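You operate a simulated robot arm through the tools that you are given. There is no shell and no other tool.

Carry out the task below with a simulated two-armed robot. There is one attempt and no reset: what you move stays moved.

TASK
Put the wound bobbin away in the free seat of the grey stand.
Fine: turn the free seat out from under the cover, free the winder latch, and turn the bobbin in under the cover at the end; the winder stays off.

It is judged by the outcome, as a careful person would: the job done as asked, and still so three seconds after it is handed in. It fails if anything else is knocked over, pushed out of place, dropped, spilled or broken. Lids that push on must go on centred and level and be pressed home; caps that screw on are set level and turned clockwise until they are tight.

THE ROBOT
Two 7-joint arms with fingered hands on one trunk that stands fixed in place. Base frame: the origin is at the foot of the trunk, x ahead of it, y to its left, z up; the work surface is at about z = 0.786. Readings come in m, rad, newtons and seconds.
The left shoulder is at [0.08, 0.197, 1.418], the right one opposite. With the tool pointing down near the work surface each hand reaches from about 0.1 to 0.72 m from the base axis, measured 20 degrees to its own side. Payload 4 kg a hand.
The TCP of each hand is the grasp point between the finger pads, 0.026 m short of the fingertips. In the tool frame z runs along the fingers and y along their closing line. Largest opening 0.132 m; the body of the gripper starts 0.073 m behind the TCP. The gripper is a hand of 4 fingers: y runs from the thumb to the fingers, the wrist lies at [0, 0, -0.239] in the tool frame, and closing takes about 1.5 s.
Orientation is that of the tool frame in the base frame, as a unit quaternion [x, y, z, w]. With the fingers straight down and closing along the base's y, the tool's x points along the base's -x, its y along +y and its z along -z.

THE INTERFACE
- The arms move only by the tool servo_tool. It takes "left_deltas", "right_deltas" or both (then of equal length, played together; a hand with none holds still); each is a list of rows, each a list of 6 numbers: the shift along the tool's x, y, z in units of 20 mm (1.0 is 20 mm), then the turn, a rotation vector about the tool's x, y, z in units of 6 degrees (1.0 is 6 degrees). In form: [[x, y, z, wx, wy, wz], ...]. A call has 1 to 20 rows; each row shifts and turns the commanded pose from where the row before left it, along the tool's axes as they then stand. "left_grip" and "right_grip" are, for a hand that has rows, the gripper command, from -1 (shut) to 1 (fully open), values between in proportion, set as the call begins (left out, the last holds). A call with a number of a shift or a turn outside -1 to 1 is refused whole. A row lasts 0.2 s, in which the tool goes at most 0.05 m and 0.15 rad; a call with a longer step from one row to the next is refused whole, and so is a gripper value outside its range. A pose out of reach is approached as far as the arm can. The call stops where the force on the tool passes 40 N (or 10 N more than at its start, if that is more) or the arm is blocked; 0.2 s more then pass. Each finger travels about 0.072 m/s and halts on what it meets, pressing with about 22 N; the grip force reading is that of the motor and also rises with nothing between the fingers. The clock runs only during rows and for 0.2 s after the last one: add rows that do not move to give the fingers time. The reply holds the time, the measured pose of the TCP, the force on the tool along the base axes, the opening and the grip force, in the units named above and with some noise, with the torque about the TCP (base axes, N m) and any sound that the robot's microphone picked up.
- Cameras (640 x 400 px; columns grow to the right, rows downward): "scene" is now at [0.1036, -0.0199, 1.5743]; the picture's right is [-0.26, -0.97, 0.00], its down [-0.76, 0.20, -0.61] and it looks along [0.59, -0.16, -0.79] (base axes); focal length 336 px, centre (320, 200). "left" rides on the left gripper at [-0.069, 0.002, -0.097] in its tool frame; the picture's right is [-0.03, -1.00, 0.00], its down [0.82, -0.02, -0.58] and it looks along [0.58, -0.01, 0.82] (tool axes); focal length 270 px, centre (320, 200). "right" rides on the right gripper at [0.068, 0.002, -0.097] in its tool frame; the picture's right is [-0.03, 1.00, 0.00], its down [-0.82, -0.02, -0.58] and it looks along [-0.58, -0.01, 0.82] (tool axes); focal length 270 px, centre (320, 200). There is no depth. A picture from a camera that has moved, and an enlarged one, comes with that camera's place and axes in the base frame and with its lens.
- camera(camera): a new picture of that camera. It takes no simulated time.
- lift_body(by): slides the trunk up (or, below 0, down) by that many m; the arms and the scene camera ride with it, the base frame stays. It gives what a move gives, with no picture.
- curl_fingers(finger1, finger2, finger3, thumb_bend, hand): sets how far each is bent, from 0 (flat) to 100 (curled in); at 30 the hand is open as for a grip, at 70 the pads meet at the TCP. One left out holds its place. A second passes; each finger stops where it meets its share of the squeeze, and holds until it gets a number again. A gripper value or a shape takes the hand back. It gives what a move gives, with no picture; readings hold the bend of each and the force on the fingers (four entries, about 0 where the hand has none), thumb and palm.
- preshape(shape, hand): the hand has 4 fingers and takes this shape, open, in about a second: jaw (thumb against the fingers, like two jaws); tri (thumb and two fingers); tip (a fingertip pinch); poke (one finger out to press); point (the index stretched); flat (the hand flat); cup (the hand cupped); fist (a fist). The gripper value then closes the fingers along that shape, each until it touches; the sizes above hold for jaw. It gives what a move gives, with no picture.
- turn_head(pan, tilt): turns the head with the scene camera to pan (to the left, within 1.501 rad either way) and tilt (down, from -0.506 to 1.204), counted from straight ahead of the robot. It gives what a move gives.
- zoom(camera, box): a new picture of the part [left, top, right, bottom] of that camera's present view, enlarged. It takes no simulated time.
- hand_in(): hands the job in; it is judged then, once.

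Nothing tells you positions but the pictures and the camera data. Unless the task says otherwise, let go and move clear before handing in.

The tools are called after "Call:" by a JSON object that holds its "api" and its "payload". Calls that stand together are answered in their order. servo_tool: Moves the arms, as the interface text tells. Its arguments: {"type":"object","properties":{"left_deltas":{"type":"array","items":{"type":"array","items":{"type":"number"}}},"left_grip":{"type":"number"},"right_deltas":{"type":"array","items":{"type":"array","items":{"type":"number"}}},"right_grip":{"type":"number"}},"required":[]} The other tools are called the same way: lift_body (by) slides the trunk up or down; preshape (shape, hand) gives the hand a shape; curl_fingers (finger1, finger2, finger3, thumb_bend, hand) moves the fingers one by one; turn_head (pan, tilt) turns the head that bears the scene camera; camera (camera) takes a picture; zoom (camera, box) takes an enlarged picture of a part of a camera's view; hand_in () hands the job in.

At the start:

```text
clock: 0.0
left_eef_pos: [0.6082, 0.0934, 1.1764]
left_orientation: [0.0, 1.0, -0.001, 0.003]
left_wrist_force: [0.3, 1.2, -0.5]
left_moment: [0.0, -0.03, -0.01]
left_opening: 0.1319
left_finger_force: 0.1
left_shape: jaw
left_bend: [30.0, 30.0, 30.0, 30.0]
left_finger forces: [0.0, 0.1, 0.0, 0.0, 0.0, 0.0]
right_eef_pos: [0.5085, -0.385, 1.1035]
right_orientation: [0.001, 1.0, 0.0, 0.0]
right_wrist_force: [0.5, 0.2, -1.0]
right_moment: [0.04, 0.0, -0.03]
right_opening: 0.1318
right_finger_force: 0.1
right_shape: jaw
right_bend: [30.0, 30.0, 30.0, 30.0]
right_finger forces: [0.0, 0.0, 0.1, 0.1, 0.0, 0.0]
trunk travel left (down, up): [-0.728, 0.112]
head pan, tilt: [-0.262, 0.909]
```

scene: 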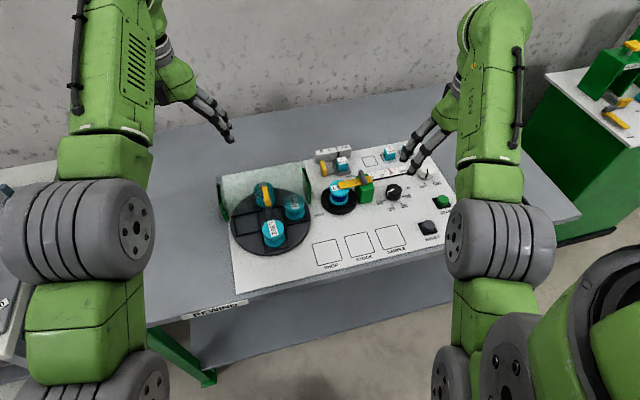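
right: 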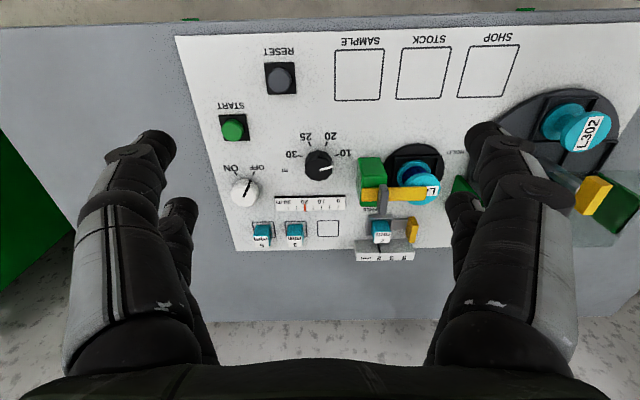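
left: 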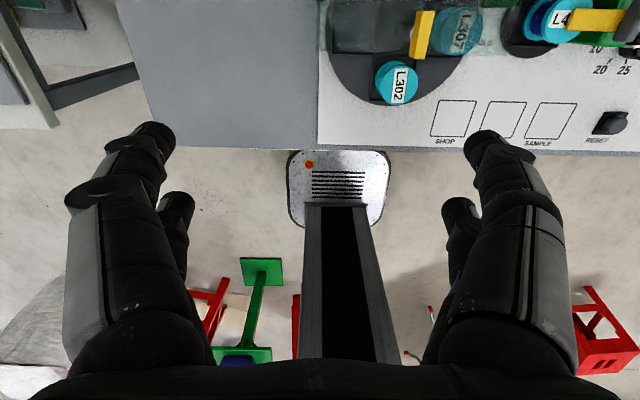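

I see a white panel with a dark carousel (left) with blue bobbins, a winder with a bobbin held by a yellow latch, and various switches. I'll zoom in to understand the layout before moving anything.

Call:
{"api": "zoom", "payload": {"camera": "scene", "box": [210, 130, 340, 270]}}

Call:
{"api": "zoom", "payload": {"camera": "scene", "box": [300, 130, 470, 240]}}

Call:
{"api": "zoom", "payload": {"camera": "right", "box": [320, 80, 640, 280]}}

Call:
{"api": "zoom", "payload": {"camera": "left", "box": [310, 0, 640, 150]}}

```text
2.86 times, centred on (275, 200) of scene
camera zoom: at [0.1036, -0.0199, 1.5743], right [-0.26, -0.97, 0.0], down [-0.76, 0.2, -0.61], along [0.59, -0.16, -0.79], focal length 961 px, centre (449, 200)
```

zoom: 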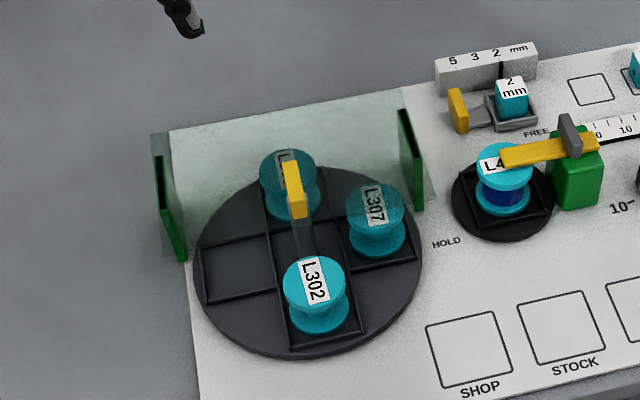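

```text
3.64 times, centred on (385, 185) of scene
camera zoom: at [0.1036, -0.0199, 1.5743], right [-0.26, -0.97, 0.0], down [-0.76, 0.2, -0.61], along [0.59, -0.16, -0.79], focal length 1223 px, centre (84, 254)
```

zoom: 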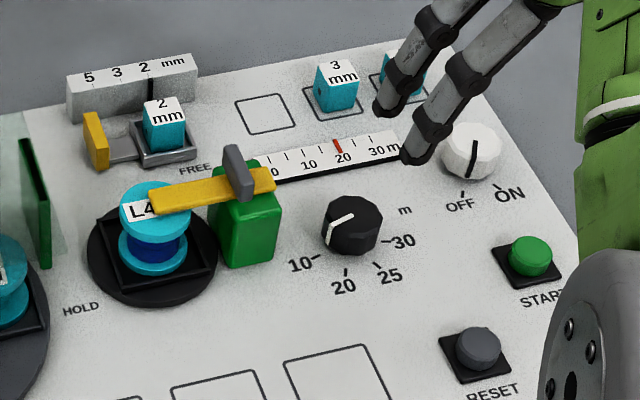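

```text
2.00 times, centred on (480, 180) of right
camera zoom: at [0.442, -0.3815, 1.1998], right [0.03, 1.0, 0.0], down [0.82, -0.02, 0.58], along [0.58, -0.01, -0.82], focal length 541 px, centre (0, 240)
```

zoom: 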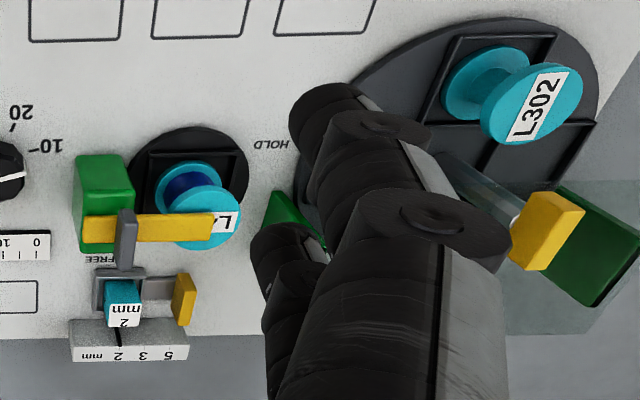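

```text
1.94 times, centred on (475, 75) of left
camera zoom: at [0.6758, 0.0955, 1.275], right [0.03, -1.0, 0.0], down [-0.82, -0.02, 0.57], along [-0.57, -0.02, -0.82], focal length 524 px, centre (19, 442)
```

zoom: 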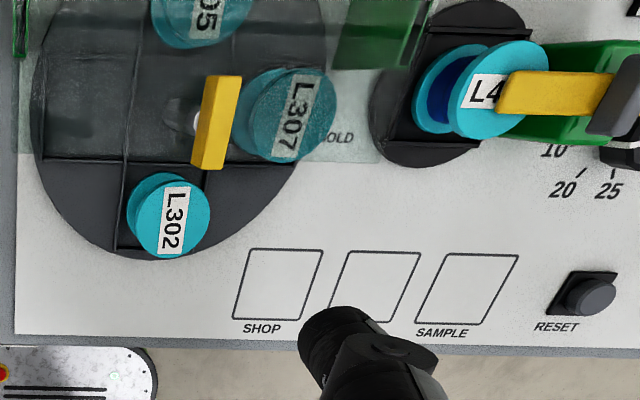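

I see the carousel centred near (0.64, -0.02) with three bobbins and a free left seat under a glass cover, and the winder bobbin near (0.66, -0.23) held by a yellow latch arm. I'll clear the left arm out of the way and bring the right wrist camera over to look closely.

Call:
{"api": "servo_tool", "payload": {"left_deltas": [[1, 1, 0, 0, 0, 0], [1, 1, 0, 0, 0, 0], [1, 1, 0, 0, 0, 0], [1, 1, 0, 0, 0, 0], [1, 1, 0, 0, 0, 0], [1, 1, 0, 0, 0, 0], [1, 1, 0, 0, 0, 0], [0, 1, 0, 0, 0, 0], [0, 1, 0, 0, 0, 0], [0, 1, 0, 0, 0, 0]]}}

```text
clock: 2.2
left_eef_pos: [0.5541, 0.2913, 1.1235]
left_orientation: [0.0, 1.0, -0.002, 0.002]
left_wrist_force: [0.2, 0.0, -0.5]
left_moment: [-0.01, 0.02, 0.01]
left_opening: 0.1315
left_finger_force: 0.1
left_shape: jaw
left_bend: [30.0, 30.0, 30.0, 30.0]
left_finger forces: [0.0, 0.0, 0.0, 0.0, 0.0, 0.1]
left hand out of reach, approached as far as the arm can: row 1, 2, 3, 4, 5, 6, 7
right_eef_pos: [0.5083, -0.3829, 1.103]
right_orientation: [0.0, 1.0, 0.0, 0.001]
right_wrist_force: [-0.1, 0.1, -0.1]
right_moment: [0.03, -0.01, -0.01]
right_opening: 0.1319
right_finger_force: 0.0
right_shape: jaw
right_bend: [30.0, 30.0, 30.0, 30.0]
right_finger forces: [0.1, 0.1, 0.0, 0.1, 0.0, 0.0]
trunk travel left (down, up): [-0.728, 0.112]
head pan, tilt: [-0.262, 0.909]
```

The left arm is out to the side now. Next I move the right hand left over the carousel at height to look down from the front.

Call:
{"api": "servo_tool", "payload": {"right_deltas": [[0, 1, 0, 0, 0, 0], [0, 1, 0, 0, 0, 0], [0, 1, 0, 0, 0, 0], [0, 1, 0, 0, 0, 0], [0, 1, 0, 0, 0, 0], [0, 1, 0, 0, 0, 0], [0, 1, 0, 0, 0, 0], [0, 1, 0, 0, 0, 0], [0, 1, 0, 0, 0, 0]]}}

Call:
{"api": "camera", "payload": {"camera": "right"}}

Call:
{"api": "camera", "payload": {"camera": "scene"}}

```text
clock: 4.2
left_eef_pos: [0.5547, 0.292, 1.1234]
left_orientation: [-0.001, 1.0, 0.0, 0.003]
left_wrist_force: [-0.5, 0.0, 0.5]
left_moment: [0.02, -0.02, -0.05]
left_opening: 0.132
left_finger_force: 0.0
left_shape: jaw
left_bend: [30.0, 30.0, 30.0, 30.0]
left_finger forces: [0.0, 0.0, 0.0, 0.0, 0.0, 0.0]
right_eef_pos: [0.5372, -0.2116, 1.0862]
right_orientation: [0.0, 1.0, 0.0, 0.001]
right_wrist_force: [0.5, 0.3, 0.5]
right_moment: [0.03, -0.02, -0.02]
right_opening: 0.132
right_finger_force: 0.0
right_shape: jaw
right_bend: [30.0, 30.0, 30.0, 30.0]
right_finger forces: [0.0, 0.1, 0.1, 0.0, 0.0, 0.1]
right hand out of reach, approached as far as the arm can: row 1, 2, 3, 4, 5, 6, 8
trunk travel left (down, up): [-0.728, 0.112]
head pan, tilt: [-0.262, 0.909]
```

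```text
taken
camera right: at [0.471, -0.2085, 1.1827], right [0.03, 1.0, 0.0], down [0.81, -0.02, 0.58], along [0.58, -0.02, -0.82], focal length 270 px, centre (320, 200)
```

right: 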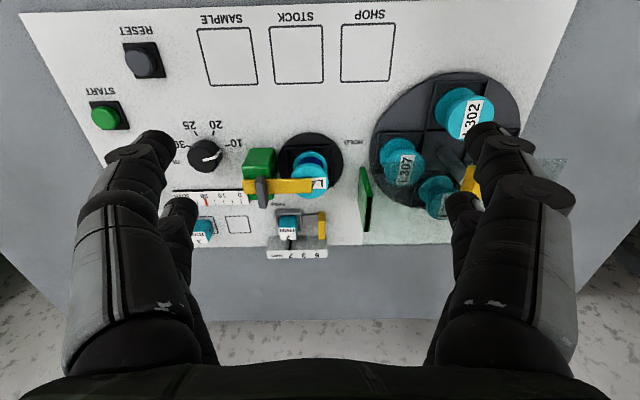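

```text
taken
camera scene: at [0.1036, -0.019, 1.5743], right [-0.26, -0.97, 0.0], down [-0.76, 0.2, -0.61], along [0.59, -0.16, -0.79], focal length 336 px, centre (320, 200)
```

scene: 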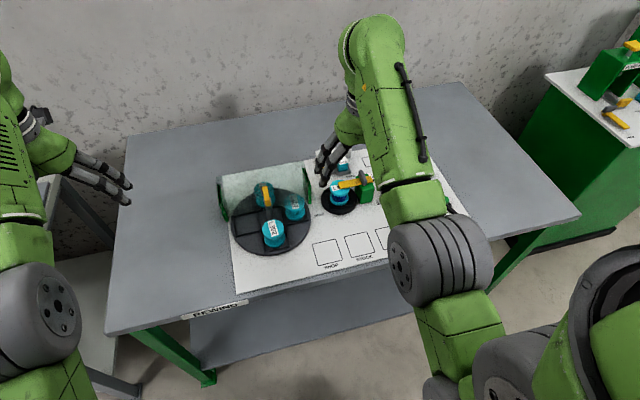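

The view is clearer now with the left arm out of the way; I'll zoom on the carousel, its yellow handle, and the winder from the present cameras.

Call:
{"api": "zoom", "payload": {"camera": "scene", "box": [215, 150, 315, 260]}}

Call:
{"api": "zoom", "payload": {"camera": "right", "box": [220, 60, 540, 260]}}

Call:
{"api": "camera", "payload": {"camera": "left"}}

```text
3.64 times, centred on (265, 205) of scene
camera zoom: at [0.1036, -0.019, 1.5743], right [-0.26, -0.97, 0.0], down [-0.76, 0.2, -0.61], along [0.59, -0.16, -0.79], focal length 1223 px, centre (520, 182)
```

zoom: 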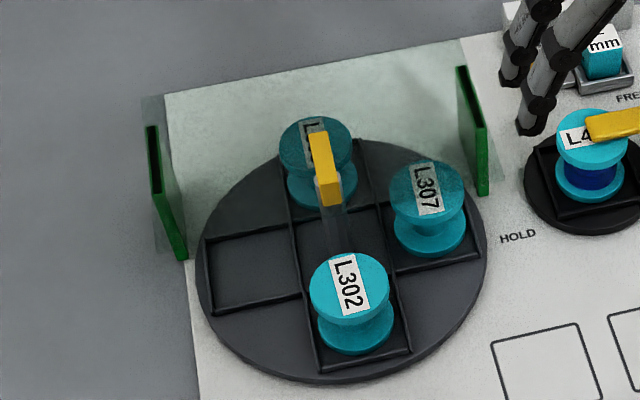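

```text
2.00 times, centred on (380, 160) of right
camera zoom: at [0.471, -0.2085, 1.1827], right [0.03, 1.0, 0.0], down [0.81, -0.02, 0.58], along [0.58, -0.02, -0.82], focal length 541 px, centre (200, 280)
```

zoom: 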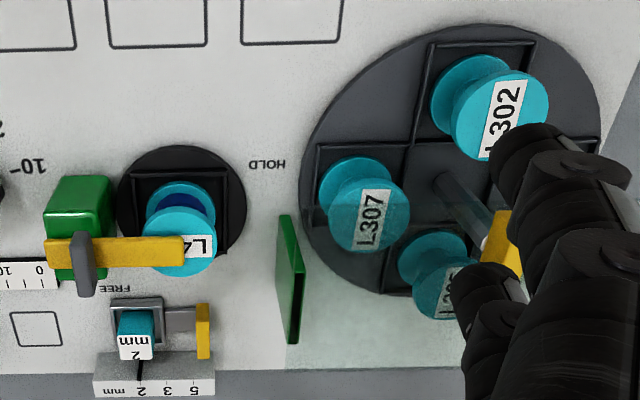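

```text
taken
camera left: at [0.6227, 0.2933, 1.2218], right [0.03, -1.0, 0.0], down [-0.82, -0.02, 0.57], along [-0.57, -0.02, -0.82], focal length 270 px, centre (320, 200)
```

left: 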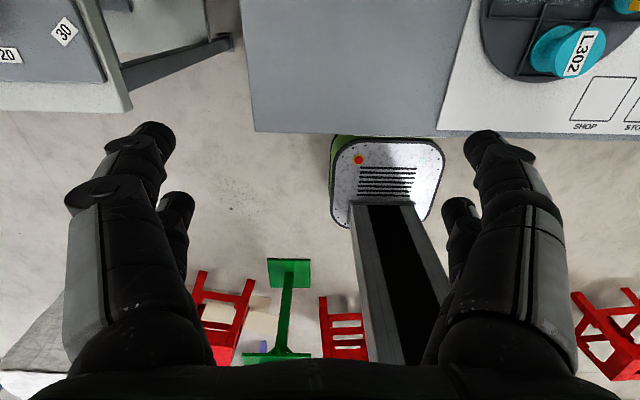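

A post rises from the hub through/beside the glass roof to a yellow bar handle above it. I'll move the right hand over in front of the carousel, still above everything, for a closer straight-on view.

Call:
{"api": "servo_tool", "payload": {"right_deltas": [[0.5, 0, 0.5, 0, 0, 0], [0.5, 0.5, 0.5, 0, 0, 0], [0.5, 1, 0.5, 0, 0, 0], [0.5, 1, 0.5, 0, 0, 0], [0, 1, 0, 0, 0, 0], [0, 1, 0, 0, 0, 0], [0, 1, 0, 0, 0, 0], [0, 1, 0, 0, 0, 0], [0, 1, 0, 0, 0, 0]]}}

Call:
{"api": "camera", "payload": {"camera": "right"}}

Call:
{"api": "camera", "payload": {"camera": "scene"}}

```text
clock: 6.2
left_eef_pos: [0.5562, 0.2922, 1.1233]
left_orientation: [-0.001, 1.0, -0.001, 0.002]
left_wrist_force: [-0.6, -0.4, -0.3]
left_moment: [-0.01, 0.0, 0.0]
left_opening: 0.1317
left_finger_force: 0.1
left_shape: jaw
left_bend: [30.0, 30.0, 30.0, 30.0]
left_finger forces: [0.1, 0.0, 0.0, 0.0, 0.0, 0.0]
right_eef_pos: [0.5004, -0.0613, 1.0446]
right_orientation: [0.0, 1.0, 0.0, 0.0]
right_wrist_force: [-0.1, 1.1, 0.0]
right_moment: [0.0, -0.01, 0.01]
right_opening: 0.1322
right_finger_force: 0.0
right_shape: jaw
right_bend: [30.0, 30.0, 30.0, 30.0]
right_finger forces: [0.0, 0.0, 0.0, 0.0, 0.0, 0.1]
right hand out of reach, approached as far as the arm can: row 1
trunk travel left (down, up): [-0.728, 0.112]
head pan, tilt: [-0.262, 0.909]
```

```text
taken
camera right: at [0.4343, -0.0581, 1.1413], right [0.03, 1.0, 0.0], down [0.82, -0.02, 0.58], along [0.58, -0.02, -0.82], focal length 270 px, centre (320, 200)
```

right: 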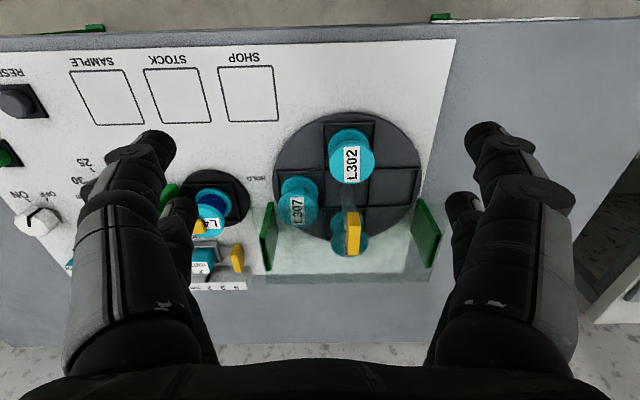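

```text
taken
camera scene: at [0.104, -0.0189, 1.5743], right [-0.26, -0.97, 0.0], down [-0.76, 0.2, -0.61], along [0.59, -0.16, -0.79], focal length 336 px, centre (320, 200)
```

scene: 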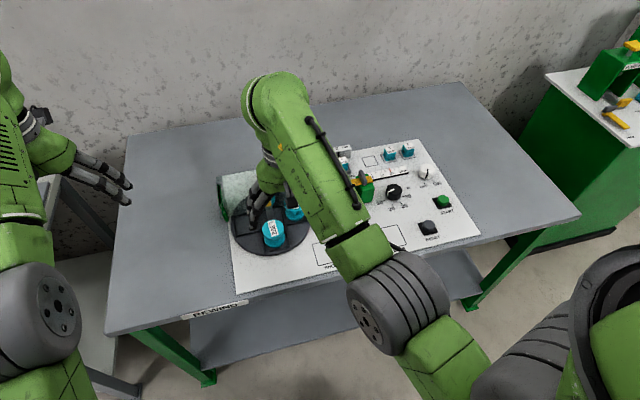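

Call:
{"api": "zoom", "payload": {"camera": "right", "box": [250, 100, 450, 290]}}

Call:
{"api": "zoom", "payload": {"camera": "right", "box": [300, 180, 400, 270]}}

```text
2.11 times, centred on (350, 195) of right
camera zoom: at [0.4343, -0.0581, 1.1413], right [0.03, 1.0, 0.0], down [0.82, -0.02, 0.58], along [0.58, -0.02, -0.82], focal length 569 px, centre (257, 210)
```

zoom: 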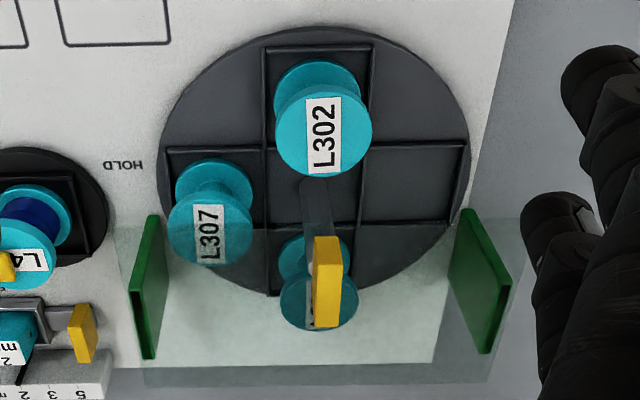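

```text
4.44 times, centred on (350, 225) of right
camera zoom: at [0.4343, -0.0581, 1.1413], right [0.03, 1.0, 0.0], down [0.82, -0.02, 0.58], along [0.58, -0.02, -0.82], focal length 1201 px, centre (187, 89)
```

zoom: 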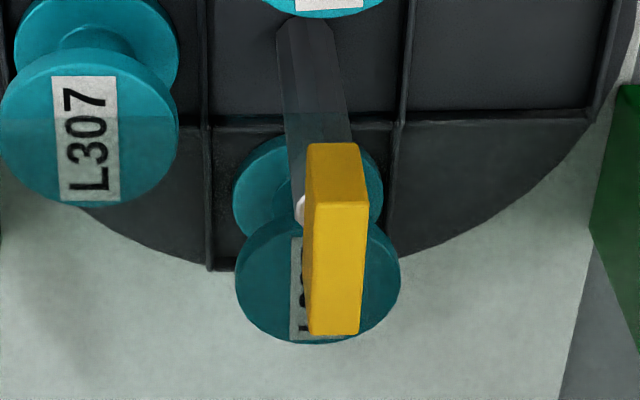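

The carousel hub is around (0.654, -0.025); the yellow bar (about 46×15×25 mm, top near z 0.92) sits on a post above the glass roof, long axis along x. Next I look at the winder and its latch closely.

Call:
{"api": "servo_tool", "payload": {"right_deltas": [[0, -1, 0, 0, 0, 0], [0, -1, 0, 0, 0, 0], [0, -1, 0, 0, 0, 0], [0, -1, 0, 0, 0, 0], [0, -1, 0, 0, 0, 0], [0, -1, 0, 0, 0, 0], [0, -1, 0, 0, 0, 0], [0, -1, 0, 0, 0, 0], [0, -1, 0, 0, 0, 0], [0, -1, 0, 0, 0, 0]]}}

Call:
{"api": "camera", "payload": {"camera": "right"}}

Call:
{"api": "zoom", "payload": {"camera": "right", "box": [220, 140, 420, 300]}}

Call:
{"api": "zoom", "payload": {"camera": "scene", "box": [300, 140, 400, 230]}}

```text
clock: 8.4
left_eef_pos: [0.5552, 0.291, 1.1237]
left_orientation: [0.0, 1.0, -0.001, 0.002]
left_wrist_force: [-1.1, -1.1, 0.0]
left_moment: [0.0, 0.0, -0.01]
left_opening: 0.1319
left_finger_force: 0.0
left_shape: jaw
left_bend: [30.0, 30.0, 30.0, 30.0]
left_finger forces: [0.0, 0.0, 0.0, 0.0, 0.1, 0.0]
right_eef_pos: [0.5005, -0.261, 1.0427]
right_orientation: [0.0, 1.0, 0.0, 0.0]
right_wrist_force: [-0.2, 0.1, 0.4]
right_moment: [0.01, 0.0, 0.04]
right_opening: 0.1321
right_finger_force: 0.1
right_shape: jaw
right_bend: [30.0, 30.0, 30.0, 30.0]
right_finger forces: [0.0, 0.0, 0.0, 0.0, 0.1, 0.0]
trunk travel left (down, up): [-0.728, 0.112]
head pan, tilt: [-0.262, 0.909]
```

```text
taken
camera right: at [0.4337, -0.2595, 1.1402], right [0.03, 1.0, 0.0], down [0.82, -0.02, 0.58], along [0.58, -0.01, -0.82], focal length 270 px, centre (320, 200)
```

right: 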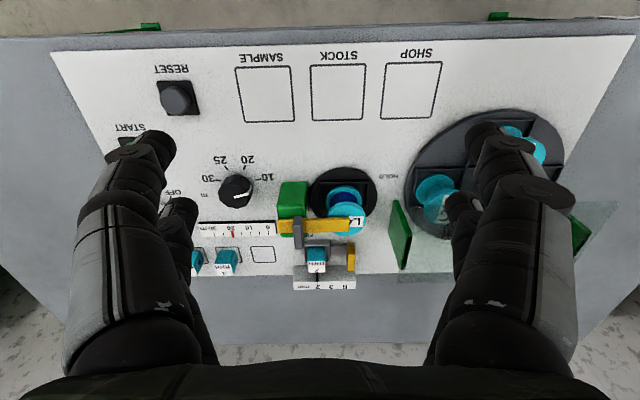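

```text
2.50 times, centred on (320, 220) of right
camera zoom: at [0.4337, -0.2595, 1.1402], right [0.03, 1.0, 0.0], down [0.82, -0.02, 0.58], along [0.58, -0.01, -0.82], focal length 676 px, centre (320, 150)
```

zoom: 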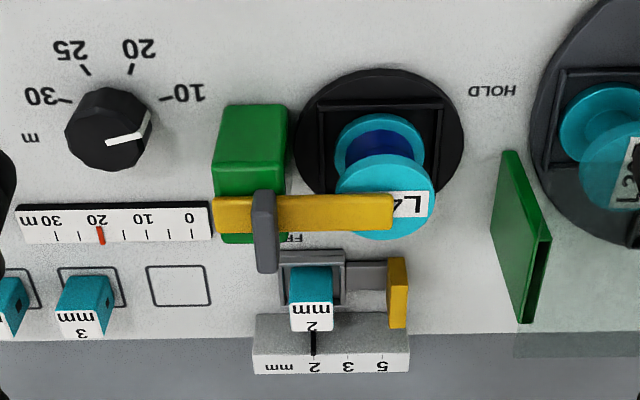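

```text
4.44 times, centred on (350, 185) of scene
camera zoom: at [0.1037, -0.0205, 1.5743], right [-0.26, -0.97, 0.0], down [-0.76, 0.2, -0.61], along [0.59, -0.16, -0.79], focal length 1495 px, centre (187, 267)
```

zoom: 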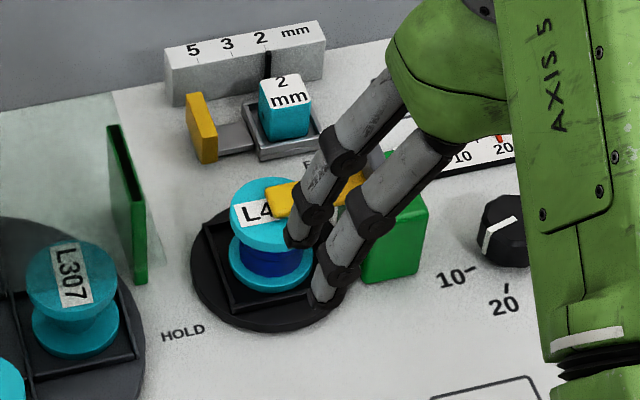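

The winder latch is a yellow arm pivoted on a green block near (0.668, -0.30), pointing left over the bobbin toward HOLD; FREE lies toward +x. I'll take a closer look from a lower camera position before touching it.

Call:
{"api": "servo_tool", "payload": {"right_deltas": [[0, 0, 1, 0, 0, 0], [0, 0, 1, 0, 0, 0], [0, 0, 1, 0, 0, 0], [0, 0, 0.5, 0, 0, 0]]}}

Call:
{"api": "zoom", "payload": {"camera": "right", "box": [220, 180, 420, 340]}}

Call:
{"api": "camera", "payload": {"camera": "right"}}

```text
clock: 9.4
left_eef_pos: [0.5555, 0.2907, 1.1237]
left_orientation: [0.0, 1.0, -0.001, 0.003]
left_wrist_force: [-0.4, 0.4, 0.4]
left_moment: [0.02, -0.02, -0.02]
left_opening: 0.1318
left_finger_force: 0.0
left_shape: jaw
left_bend: [30.0, 30.0, 30.0, 30.0]
left_finger forces: [0.0, 0.0, 0.0, 0.0, 0.0, 0.0]
right_eef_pos: [0.5016, -0.2616, 0.9739]
right_orientation: [0.0, 1.0, 0.0, 0.001]
right_wrist_force: [0.6, -0.6, 1.5]
right_moment: [-0.01, 0.0, -0.02]
right_opening: 0.1318
right_finger_force: 0.0
right_shape: jaw
right_bend: [30.0, 30.0, 30.0, 30.0]
right_finger forces: [0.0, 0.0, 0.0, 0.0, 0.1, 0.0]
trunk travel left (down, up): [-0.728, 0.112]
head pan, tilt: [-0.262, 0.909]
```

```text
2.50 times, centred on (320, 260) of right
camera zoom: at [0.434, -0.2589, 1.0703], right [0.03, 1.0, 0.0], down [0.82, -0.02, 0.58], along [0.58, -0.02, -0.82], focal length 676 px, centre (320, 50)
```

zoom: 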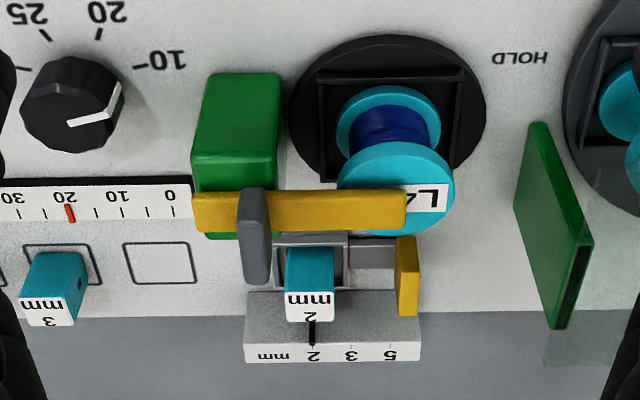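

```text
taken
camera right: at [0.434, -0.2589, 1.0703], right [0.03, 1.0, 0.0], down [0.82, -0.02, 0.58], along [0.58, -0.02, -0.82], focal length 270 px, centre (320, 200)
```

right: 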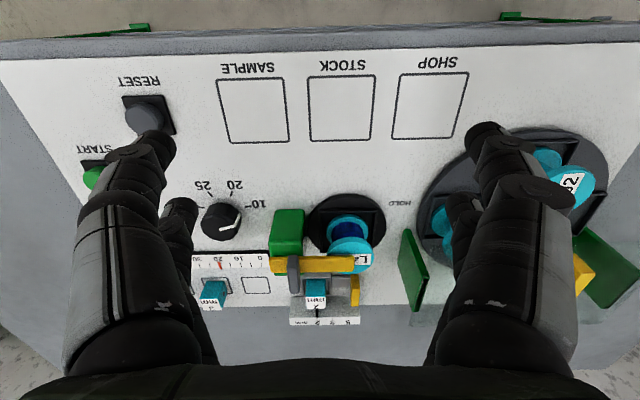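

The picture is clear: bobbin L4xx sits at about (0.678, -0.231) with its top near z 0.845, and the latch bar is just above it. I'll first handle the carousel with the left hand, so I move the right arm aside and bring the left hand above the yellow bar.

Call:
{"api": "servo_tool", "payload": {"left_deltas": [[-0.3, -1, 0.2, 0, 0, 0], [-0.3, -1, 0.2, 0, 0, 0], [-0.3, -1, 0.2, 0, 0, 0], [-0.3, -1, 0.2, 0, 0, 0], [-0.3, -1, 0.2, 0, 0, 0], [-0.3, -1, 0.2, 0, 0, 0], [-0.3, -1, 0.2, 0, 0, 0], [-0.3, -1, 0.2, 0, 0, 0], [-0.3, -1, 0.2, 0, 0, 0], [-0.3, -1, 0.2, 0, 0, 0], [-0.3, -1, 0.2, 0, 0, 0], [-0.3, -1, 0.2, 0, 0, 0], [-0.3, -1, 0.2, 0, 0, 0], [-0.3, -1, 0.2, 0, 0, 0], [-0.3, -1, 0.2, 0, 0, 0], [-0.3, -1, 0.2, 0, 0, 0]], "right_deltas": [[0, -0.5, -0.3, 0, 0, 0], [0, -0.5, -0.3, 0, 0, 0], [0, -0.5, -0.3, 0, 0, 0], [0, -0.5, -0.3, 0, 0, 0], [0, -0.5, -0.3, 0, 0, 0], [0, -0.5, -0.3, 0, 0, 0], [0, -0.5, -0.3, 0, 0, 0], [0, -0.5, -0.3, 0, 0, 0], [0, -0.5, -0.3, 0, 0, 0], [0, -0.5, -0.3, 0, 0, 0], [0, -0.5, -0.3, 0, 0, 0], [0, -0.5, -0.3, 0, 0, 0], [0, -0.5, -0.3, 0, 0, 0], [0, -0.5, -0.3, 0, 0, 0], [0, -0.5, -0.3, 0, 0, 0], [0, -0.5, -0.3, 0, 0, 0]]}}

Call:
{"api": "camera", "payload": {"camera": "left"}}

Call:
{"api": "camera", "payload": {"camera": "scene"}}

Call:
{"api": "camera", "payload": {"camera": "right"}}

```text
clock: 12.8
left_eef_pos: [0.6519, -0.0285, 1.0593]
left_orientation: [0.0, 1.0, 0.0, 0.002]
left_wrist_force: [0.0, -0.9, -0.8]
left_moment: [0.0, 0.02, 0.0]
left_opening: 0.1319
left_finger_force: 0.0
left_shape: jaw
left_bend: [30.0, 30.0, 30.0, 30.0]
left_finger forces: [0.1, 0.1, 0.1, 0.1, 0.0, 0.1]
right_eef_pos: [0.4996, -0.4213, 1.0688]
right_orientation: [0.0, 1.0, 0.001, 0.0]
right_wrist_force: [-0.3, 0.0, 0.5]
right_moment: [0.02, 0.01, 0.0]
right_opening: 0.1322
right_finger_force: 0.1
right_shape: jaw
right_bend: [30.0, 30.0, 30.0, 30.0]
right_finger forces: [0.0, 0.1, 0.1, 0.0, 0.0, 0.0]
trunk travel left (down, up): [-0.728, 0.112]
head pan, tilt: [-0.262, 0.909]
```

```text
taken
camera left: at [0.7193, -0.0278, 1.1573], right [0.03, -1.0, 0.0], down [-0.82, -0.02, 0.57], along [-0.57, -0.01, -0.82], focal length 270 px, centre (320, 200)
```

left: 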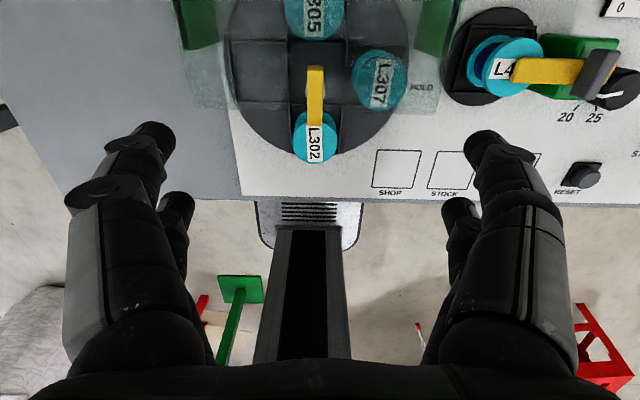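

```text
taken
camera scene: at [0.1041, -0.0213, 1.5742], right [-0.26, -0.97, 0.0], down [-0.76, 0.2, -0.61], along [0.59, -0.16, -0.79], focal length 336 px, centre (320, 200)
```

scene: 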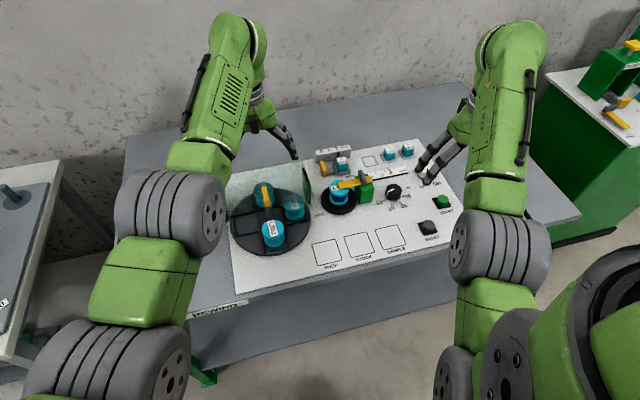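

```text
taken
camera right: at [0.4341, -0.4205, 1.1663], right [0.03, 1.0, 0.0], down [0.82, -0.02, 0.58], along [0.58, -0.01, -0.82], focal length 270 px, centre (320, 200)
```

right: 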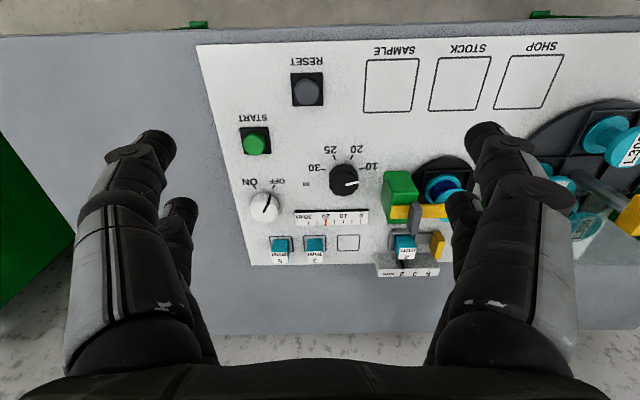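

The left hand is now above the handle. I zoom in to measure the bar and the roof edge from this opposite view.

Call:
{"api": "zoom", "payload": {"camera": "left", "box": [220, 0, 460, 170]}}

Call:
{"api": "zoom", "payload": {"camera": "left", "box": [270, 40, 360, 170]}}

Call:
{"api": "zoom", "payload": {"camera": "left", "box": [430, 0, 640, 130]}}

```text
2.35 times, centred on (340, 85) of left
camera zoom: at [0.7193, -0.0278, 1.1573], right [0.03, -1.0, 0.0], down [-0.82, -0.02, 0.57], along [-0.57, -0.01, -0.82], focal length 636 px, centre (273, 471)
```

zoom: 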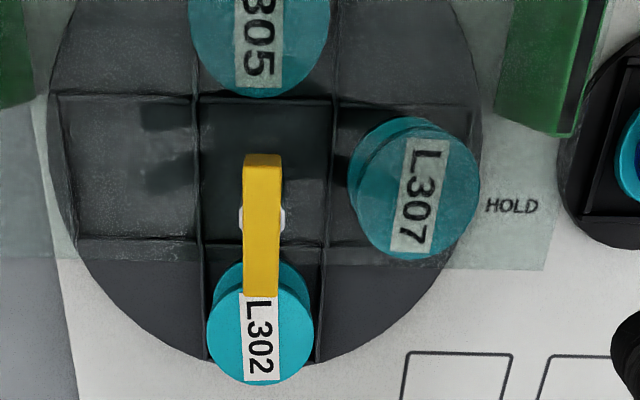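

```text
3.08 times, centred on (315, 105) of left
camera zoom: at [0.7193, -0.0278, 1.1573], right [0.03, -1.0, 0.0], down [-0.82, -0.02, 0.57], along [-0.57, -0.01, -0.82], focal length 832 px, centre (335, 492)
```

zoom: 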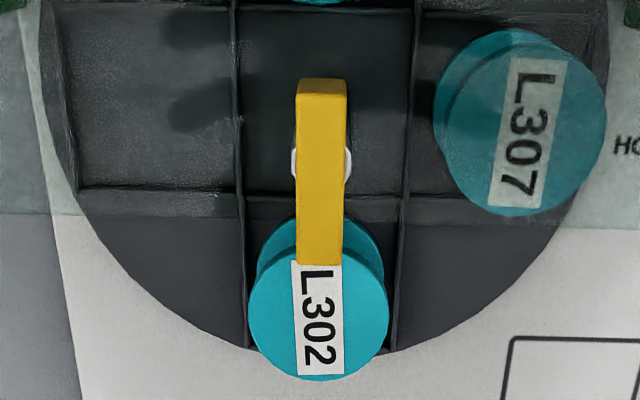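

```text
3.05 times, centred on (535, 65) of left
camera zoom: at [0.7193, -0.0278, 1.1573], right [0.03, -1.0, 0.0], down [-0.82, -0.02, 0.57], along [-0.57, -0.01, -0.82], focal length 824 px, centre (-335, 611)
```

zoom: 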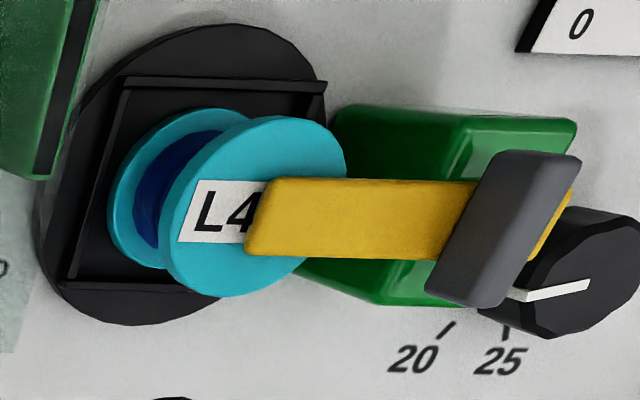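

The bar is centred at about (0.6555, -0.0245) with its top at z≈0.913, roof at z≈0.873 with front edge at x≈0.633. Before gripping I test that the left wrist can yaw +90° (anticlockwise) in free air.

Call:
{"api": "servo_tool", "payload": {"left_deltas": [[0, 0, 0, 0, 0, -1], [0, 0, 0, 0, 0, -1], [0, 0, 0, 0, 0, -1], [0, 0, 0, 0, 0, -1], [0, 0, 0, 0, 0, -1], [0, 0, 0, 0, 0, -1], [0, 0, 0, 0, 0, -1], [0, 0, 0, 0, 0, -1], [0, 0, 0, 0, 0, -1], [0, 0, 0, 0, 0, -1], [0, 0, 0, 0, 0, -1], [0, 0, 0, 0, 0, -1], [0, 0, 0, 0, 0, -1], [0, 0, 0, 0, 0, -1], [0, 0, 0, 0, 0, -1]]}}

Call:
{"api": "camera", "payload": {"camera": "left"}}

```text
clock: 16.0
left_eef_pos: [0.6521, -0.0282, 1.0595]
left_orientation: [0.708, -0.706, 0.001, -0.002]
left_wrist_force: [0.1, -0.2, 0.2]
left_moment: [0.01, -0.03, -0.01]
left_opening: 0.1319
left_finger_force: 0.1
left_shape: jaw
left_bend: [30.0, 30.0, 30.0, 30.0]
left_finger forces: [0.0, 0.0, 0.0, 0.0, 0.0, 0.0]
right_eef_pos: [0.5016, -0.4208, 1.0699]
right_orientation: [0.0, 1.0, 0.0, 0.0]
right_wrist_force: [-0.1, -0.2, 0.2]
right_moment: [0.02, 0.0, 0.01]
right_opening: 0.132
right_finger_force: 0.2
right_shape: jaw
right_bend: [30.0, 30.0, 30.0, 30.0]
right_finger forces: [0.1, 0.1, 0.0, 0.1, 0.1, 0.0]
trunk travel left (down, up): [-0.728, 0.112]
head pan, tilt: [-0.262, 0.909]
```

```text
taken
camera left: at [0.6489, 0.04, 1.1574], right [1.0, 0.03, 0.01], down [0.02, -0.82, 0.58], along [0.02, -0.58, -0.82], focal length 270 px, centre (320, 200)
```

left: 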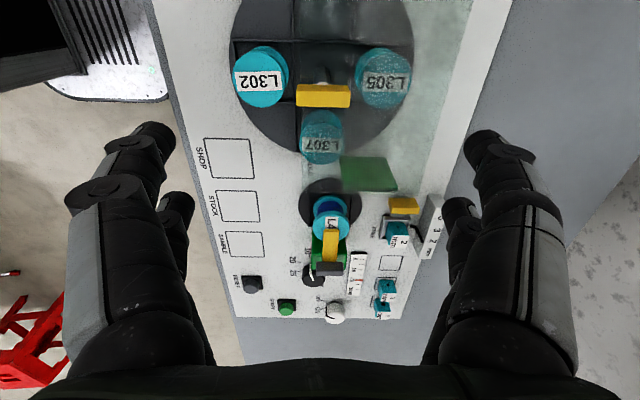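

The wrist reaches +90° with no trouble. This side view is useful, so I zoom in on the handle/roof and on the winder latch.

Call:
{"api": "zoom", "payload": {"camera": "left", "box": [220, 20, 430, 170]}}

Call:
{"api": "zoom", "payload": {"camera": "left", "box": [270, 160, 450, 300]}}

```text
2.67 times, centred on (325, 95) of left
camera zoom: at [0.6489, 0.04, 1.1574], right [1.0, 0.03, 0.01], down [0.02, -0.82, 0.58], along [0.02, -0.58, -0.82], focal length 721 px, centre (307, 480)
```

zoom: 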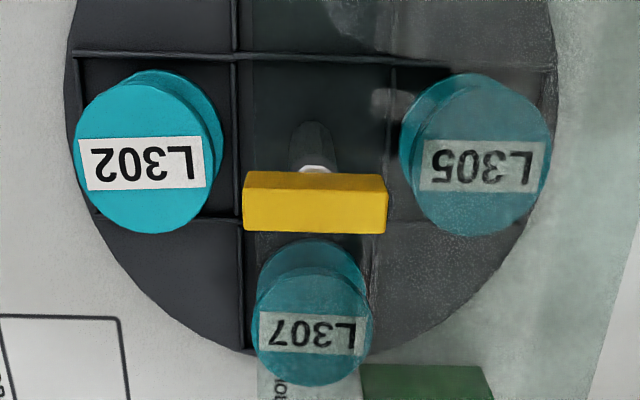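

```text
2.86 times, centred on (360, 230) of left
camera zoom: at [0.6489, 0.04, 1.1574], right [1.0, 0.03, 0.01], down [0.02, -0.82, 0.58], along [0.02, -0.58, -0.82], focal length 772 px, centre (206, 114)
```

zoom: 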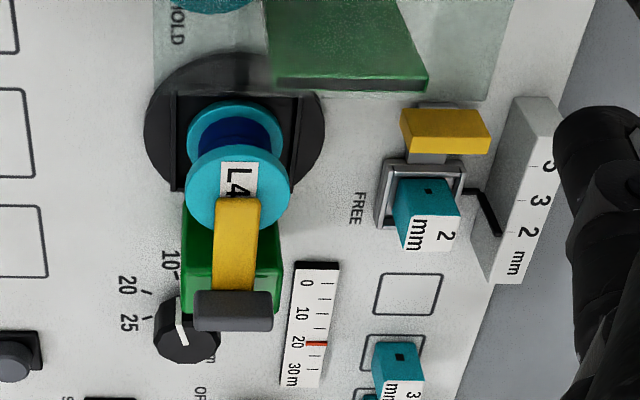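

Both are well visible. I rotate the left wrist back to zero yaw, centre it over the bar, narrow the fingers to about 5 cm and descend to just above the bar.

Call:
{"api": "servo_tool", "payload": {"left_deltas": [[0, 0, 0, 0, 0, 1], [0, 0, 0, 0, 0, 1], [0, 0, 0, 0, 0, 1], [0, 0, 0, 0, 0, 1], [0, 0, 0, 0, 0, 1], [0, 0, 0, 0, 0, 1], [0, 0, 0, 0, 0, 1], [0, 0, 0, 0, 0, 1], [0, 0, 0, 0, 0, 1], [0, 0, 0, 0, 0, 1], [0, 0, 0, 0, 0, 1], [0, 0, 0, 0, 0, 1], [0, 0, 0, 0, 0, 1], [0, 0, 0, 0, 0, 1], [0, 0, 0, 0, 0, 1]], "left_grip": -0.24}}

Call:
{"api": "servo_tool", "payload": {"left_deltas": [[-0.17, 0.185, 0, 0, 0, 0], [0, 0, 0.9, 0, 0, 0], [0, 0, 0.9, 0, 0, 0], [0, 0, 0.9, 0, 0, 0], [0, 0, 0.9, 0, 0, 0], [0, 0, 0.9, 0, 0, 0], [0, 0, 0.9, 0, 0, 0]]}}

Call:
{"api": "camera", "payload": {"camera": "left"}}

Call:
{"api": "zoom", "payload": {"camera": "scene", "box": [210, 120, 350, 260]}}

```text
clock: 19.2
left_eef_pos: [0.6514, -0.0285, 1.0602]
left_orientation: [0.001, 1.0, -0.001, 0.003]
left_wrist_force: [0.3, 0.0, 0.3]
left_moment: [0.0, 0.01, 0.04]
left_opening: 0.0506
left_finger_force: 0.1
left_shape: jaw
left_bend: [73.0, 73.0, 73.0, 70.0]
left_finger forces: [0.0, 0.1, 0.0, 0.0, 0.1, 0.0]
right_eef_pos: [0.5004, -0.422, 1.0686]
right_orientation: [0.0, 1.0, 0.0, 0.001]
right_wrist_force: [0.0, -0.4, -0.5]
right_moment: [0.01, 0.01, 0.0]
right_opening: 0.1316
right_finger_force: 0.0
right_shape: jaw
right_bend: [30.0, 30.0, 30.0, 30.0]
right_finger forces: [0.0, 0.1, 0.1, 0.0, 0.1, 0.0]
trunk travel left (down, up): [-0.728, 0.112]
head pan, tilt: [-0.262, 0.909]
```

```text
clock: 20.8
left_eef_pos: [0.6556, -0.0252, 0.9517]
left_orientation: [0.0, 1.0, -0.001, 0.003]
left_wrist_force: [-0.4, 0.2, 0.5]
left_moment: [0.0, -0.01, 0.01]
left_opening: 0.0504
left_finger_force: 0.0
left_shape: jaw
left_bend: [73.0, 73.0, 73.0, 70.0]
left_finger forces: [0.0, 0.0, 0.0, 0.0, 0.0, 0.0]
right_eef_pos: [0.5006, -0.4214, 1.0691]
right_orientation: [0.0, 1.0, 0.0, 0.0]
right_wrist_force: [-0.2, 0.0, -0.4]
right_moment: [-0.02, 0.02, -0.02]
right_opening: 0.1321
right_finger_force: 0.1
right_shape: jaw
right_bend: [30.0, 30.0, 30.0, 30.0]
right_finger forces: [0.0, 0.0, 0.0, 0.0, 0.0, 0.1]
trunk travel left (down, up): [-0.728, 0.112]
head pan, tilt: [-0.262, 0.909]
```

```text
taken
camera left: at [0.7232, -0.023, 1.0493], right [0.03, -1.0, 0.0], down [-0.82, -0.02, 0.57], along [-0.57, -0.02, -0.82], focal length 270 px, centre (320, 200)
```

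left: 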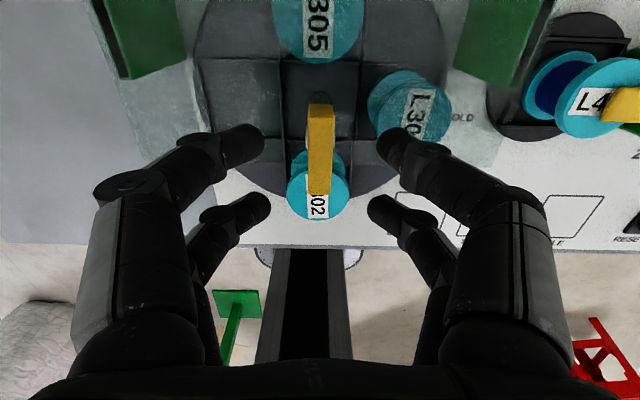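

```text
2.86 times, centred on (280, 190) of scene
camera zoom: at [0.104, -0.0199, 1.5743], right [-0.26, -0.97, 0.0], down [-0.76, 0.2, -0.61], along [0.59, -0.16, -0.79], focal length 961 px, centre (434, 229)
```

zoom: 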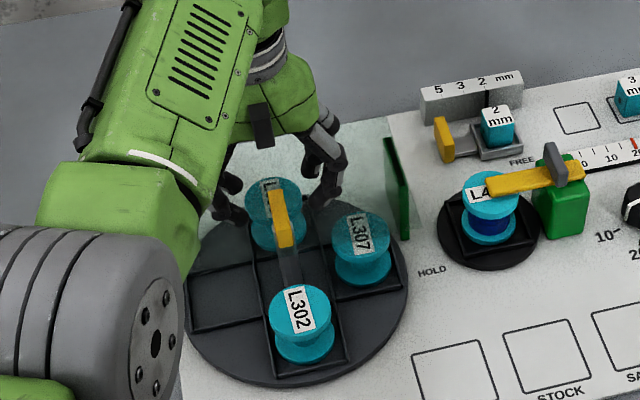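

The hand is centred over the bar with the fingers straddling it. I lower to put the bar at pad height and close.

Call:
{"api": "servo_tool", "payload": {"left_deltas": [[0, 0, 0.65, 0, 0, 0], [0, 0, 0.65, 0, 0, 0], [0, 0, 0.65, 0, 0, 0]]}}

Call:
{"api": "camera", "payload": {"camera": "left"}}

```text
clock: 21.6
left_eef_pos: [0.6571, -0.0249, 0.913]
left_orientation: [-0.001, 1.0, -0.001, 0.003]
left_wrist_force: [-0.1, -1.2, 0.6]
left_moment: [0.03, -0.02, 0.03]
left_opening: 0.0509
left_finger_force: 0.1
left_shape: jaw
left_bend: [73.0, 73.0, 73.0, 70.0]
left_finger forces: [0.0, 0.0, 0.0, 0.0, 0.0, 0.0]
right_eef_pos: [0.4999, -0.4213, 1.0704]
right_orientation: [0.0, 1.0, 0.0, 0.0]
right_wrist_force: [0.0, 0.0, 0.4]
right_moment: [-0.02, -0.02, 0.01]
right_opening: 0.132
right_finger_force: 0.0
right_shape: jaw
right_bend: [30.0, 30.0, 30.0, 30.0]
right_finger forces: [0.0, 0.0, 0.0, 0.0, 0.1, 0.0]
trunk travel left (down, up): [-0.728, 0.112]
head pan, tilt: [-0.262, 0.909]
```

```text
taken
camera left: at [0.7239, -0.0231, 1.0108], right [0.03, -1.0, 0.0], down [-0.82, -0.02, 0.57], along [-0.57, -0.02, -0.82], focal length 270 px, centre (320, 200)
```

left: 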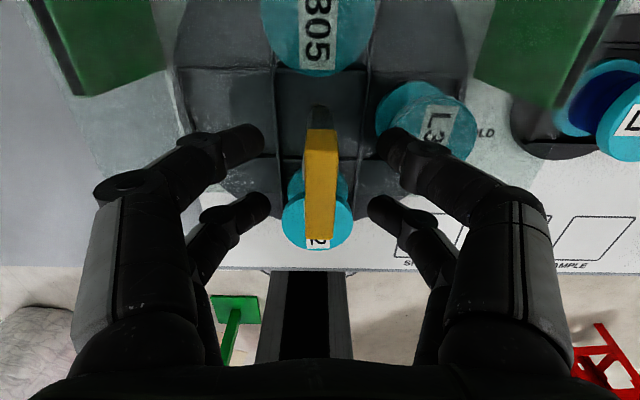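

The fingers flank the bar evenly. I lower a few mm more and close on it.

Call:
{"api": "servo_tool", "payload": {"left_deltas": [[0, 0, 0.25, 0, 0, 0], [0, 0, 0, 0, 0, 0]]}}

Call:
{"api": "servo_tool", "payload": {"left_deltas": [[0, 0, 0, 0, 0, 0], [0, 0, 0, 0, 0, 0], [0, 0, 0, 0, 0, 0], [0, 0, 0, 0, 0, 0], [0, 0, 0, 0, 0, 0]], "left_grip": -1}}

Call:
{"api": "camera", "payload": {"camera": "left"}}

```text
clock: 22.2
left_eef_pos: [0.6552, -0.0239, 0.9081]
left_orientation: [0.001, 1.0, -0.001, 0.003]
left_wrist_force: [0.1, 0.7, -0.8]
left_moment: [0.04, 0.01, 0.02]
left_opening: 0.0505
left_finger_force: 0.0
left_shape: jaw
left_bend: [73.0, 73.0, 73.0, 70.0]
left_finger forces: [0.0, 0.0, 0.0, 0.1, 0.1, 0.0]
right_eef_pos: [0.4999, -0.4217, 1.0694]
right_orientation: [0.0, 1.0, -0.001, 0.0]
right_wrist_force: [-0.6, 0.3, 0.4]
right_moment: [0.05, 0.01, -0.04]
right_opening: 0.1317
right_finger_force: 0.1
right_shape: jaw
right_bend: [30.0, 30.0, 30.0, 30.0]
right_finger forces: [0.0, 0.1, 0.0, 0.0, 0.0, 0.0]
trunk travel left (down, up): [-0.728, 0.112]
head pan, tilt: [-0.262, 0.909]
```

```text
clock: 23.4
left_eef_pos: [0.6553, -0.0254, 0.9086]
left_orientation: [0.0, 1.0, 0.0, 0.002]
left_wrist_force: [-0.5, -0.3, -2.4]
left_moment: [0.03, -0.05, -0.02]
left_opening: 0.0089
left_finger_force: 22.0
left_shape: jaw
left_bend: [71.0, 71.0, 71.0, 70.0]
left_finger forces: [19.4, 19.3, 19.5, 0.0, 20.0, 0.0]
right_eef_pos: [0.4996, -0.4225, 1.069]
right_orientation: [0.0, 1.0, 0.0, 0.0]
right_wrist_force: [-0.9, -0.3, 0.2]
right_moment: [-0.02, 0.03, -0.02]
right_opening: 0.132
right_finger_force: 0.0
right_shape: jaw
right_bend: [30.0, 30.0, 30.0, 30.0]
right_finger forces: [0.1, 0.1, 0.0, 0.0, 0.1, 0.0]
trunk travel left (down, up): [-0.728, 0.112]
head pan, tilt: [-0.262, 0.909]
```

```text
taken
camera left: at [0.7237, -0.0232, 1.0055], right [0.03, -1.0, 0.0], down [-0.82, -0.02, 0.57], along [-0.57, -0.02, -0.82], focal length 270 px, centre (320, 200)
```

left: 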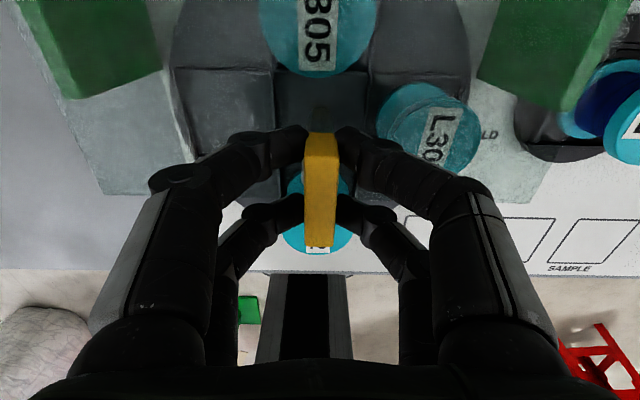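

The bar is gripped (9 mm opening, ~20 N on the pads). I begin the anticlockwise turn gently and check torque.

Call:
{"api": "servo_tool", "payload": {"left_deltas": [[0, 0, 0, 0, 0, -0.5], [0, 0, 0, 0, 0, -0.75], [0, 0, 0, 0, 0, -0.75], [0, 0, 0, 0, 0, -0.5]]}}

Call:
{"api": "camera", "payload": {"camera": "left"}}

Call:
{"api": "zoom", "payload": {"camera": "scene", "box": [210, 120, 350, 260]}}

```text
clock: 24.4
left_eef_pos: [0.6555, -0.0241, 0.9079]
left_orientation: [-0.131, 0.991, -0.001, 0.002]
left_wrist_force: [0.4, -0.3, -3.5]
left_moment: [-0.01, -0.01, -0.04]
left_opening: 0.0088
left_finger_force: 21.6
left_shape: jaw
left_bend: [71.0, 71.0, 71.0, 70.0]
left_finger forces: [20.0, 19.9, 19.6, 0.0, 20.4, 0.1]
right_eef_pos: [0.5004, -0.422, 1.0699]
right_orientation: [0.0, 1.0, 0.0, 0.0]
right_wrist_force: [-1.1, 0.1, 0.3]
right_moment: [0.0, 0.0, 0.0]
right_opening: 0.132
right_finger_force: 0.0
right_shape: jaw
right_bend: [30.0, 30.0, 30.0, 30.0]
right_finger forces: [0.0, 0.1, 0.0, 0.0, 0.0, 0.0]
trunk travel left (down, up): [-0.728, 0.112]
head pan, tilt: [-0.262, 0.909]
```

```text
taken
camera left: at [0.7208, -0.0051, 1.0055], right [0.28, -0.96, 0.0], down [-0.79, -0.23, 0.57], along [-0.55, -0.17, -0.82], focal length 270 px, centre (320, 200)
```

left: 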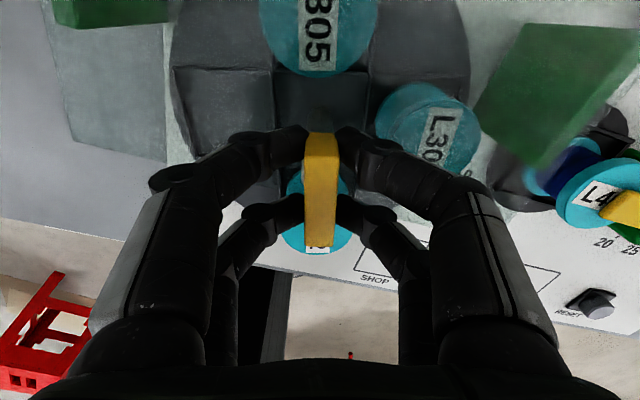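

```text
2.86 times, centred on (280, 190) of scene
camera zoom: at [0.1041, -0.02, 1.5743], right [-0.26, -0.97, 0.0], down [-0.76, 0.2, -0.61], along [0.59, -0.16, -0.79], focal length 961 px, centre (434, 229)
```

zoom: 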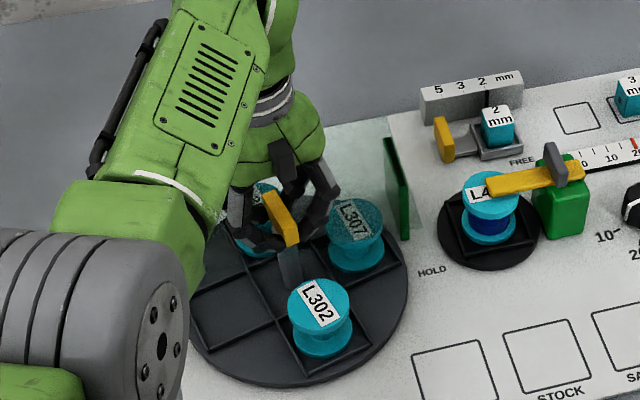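

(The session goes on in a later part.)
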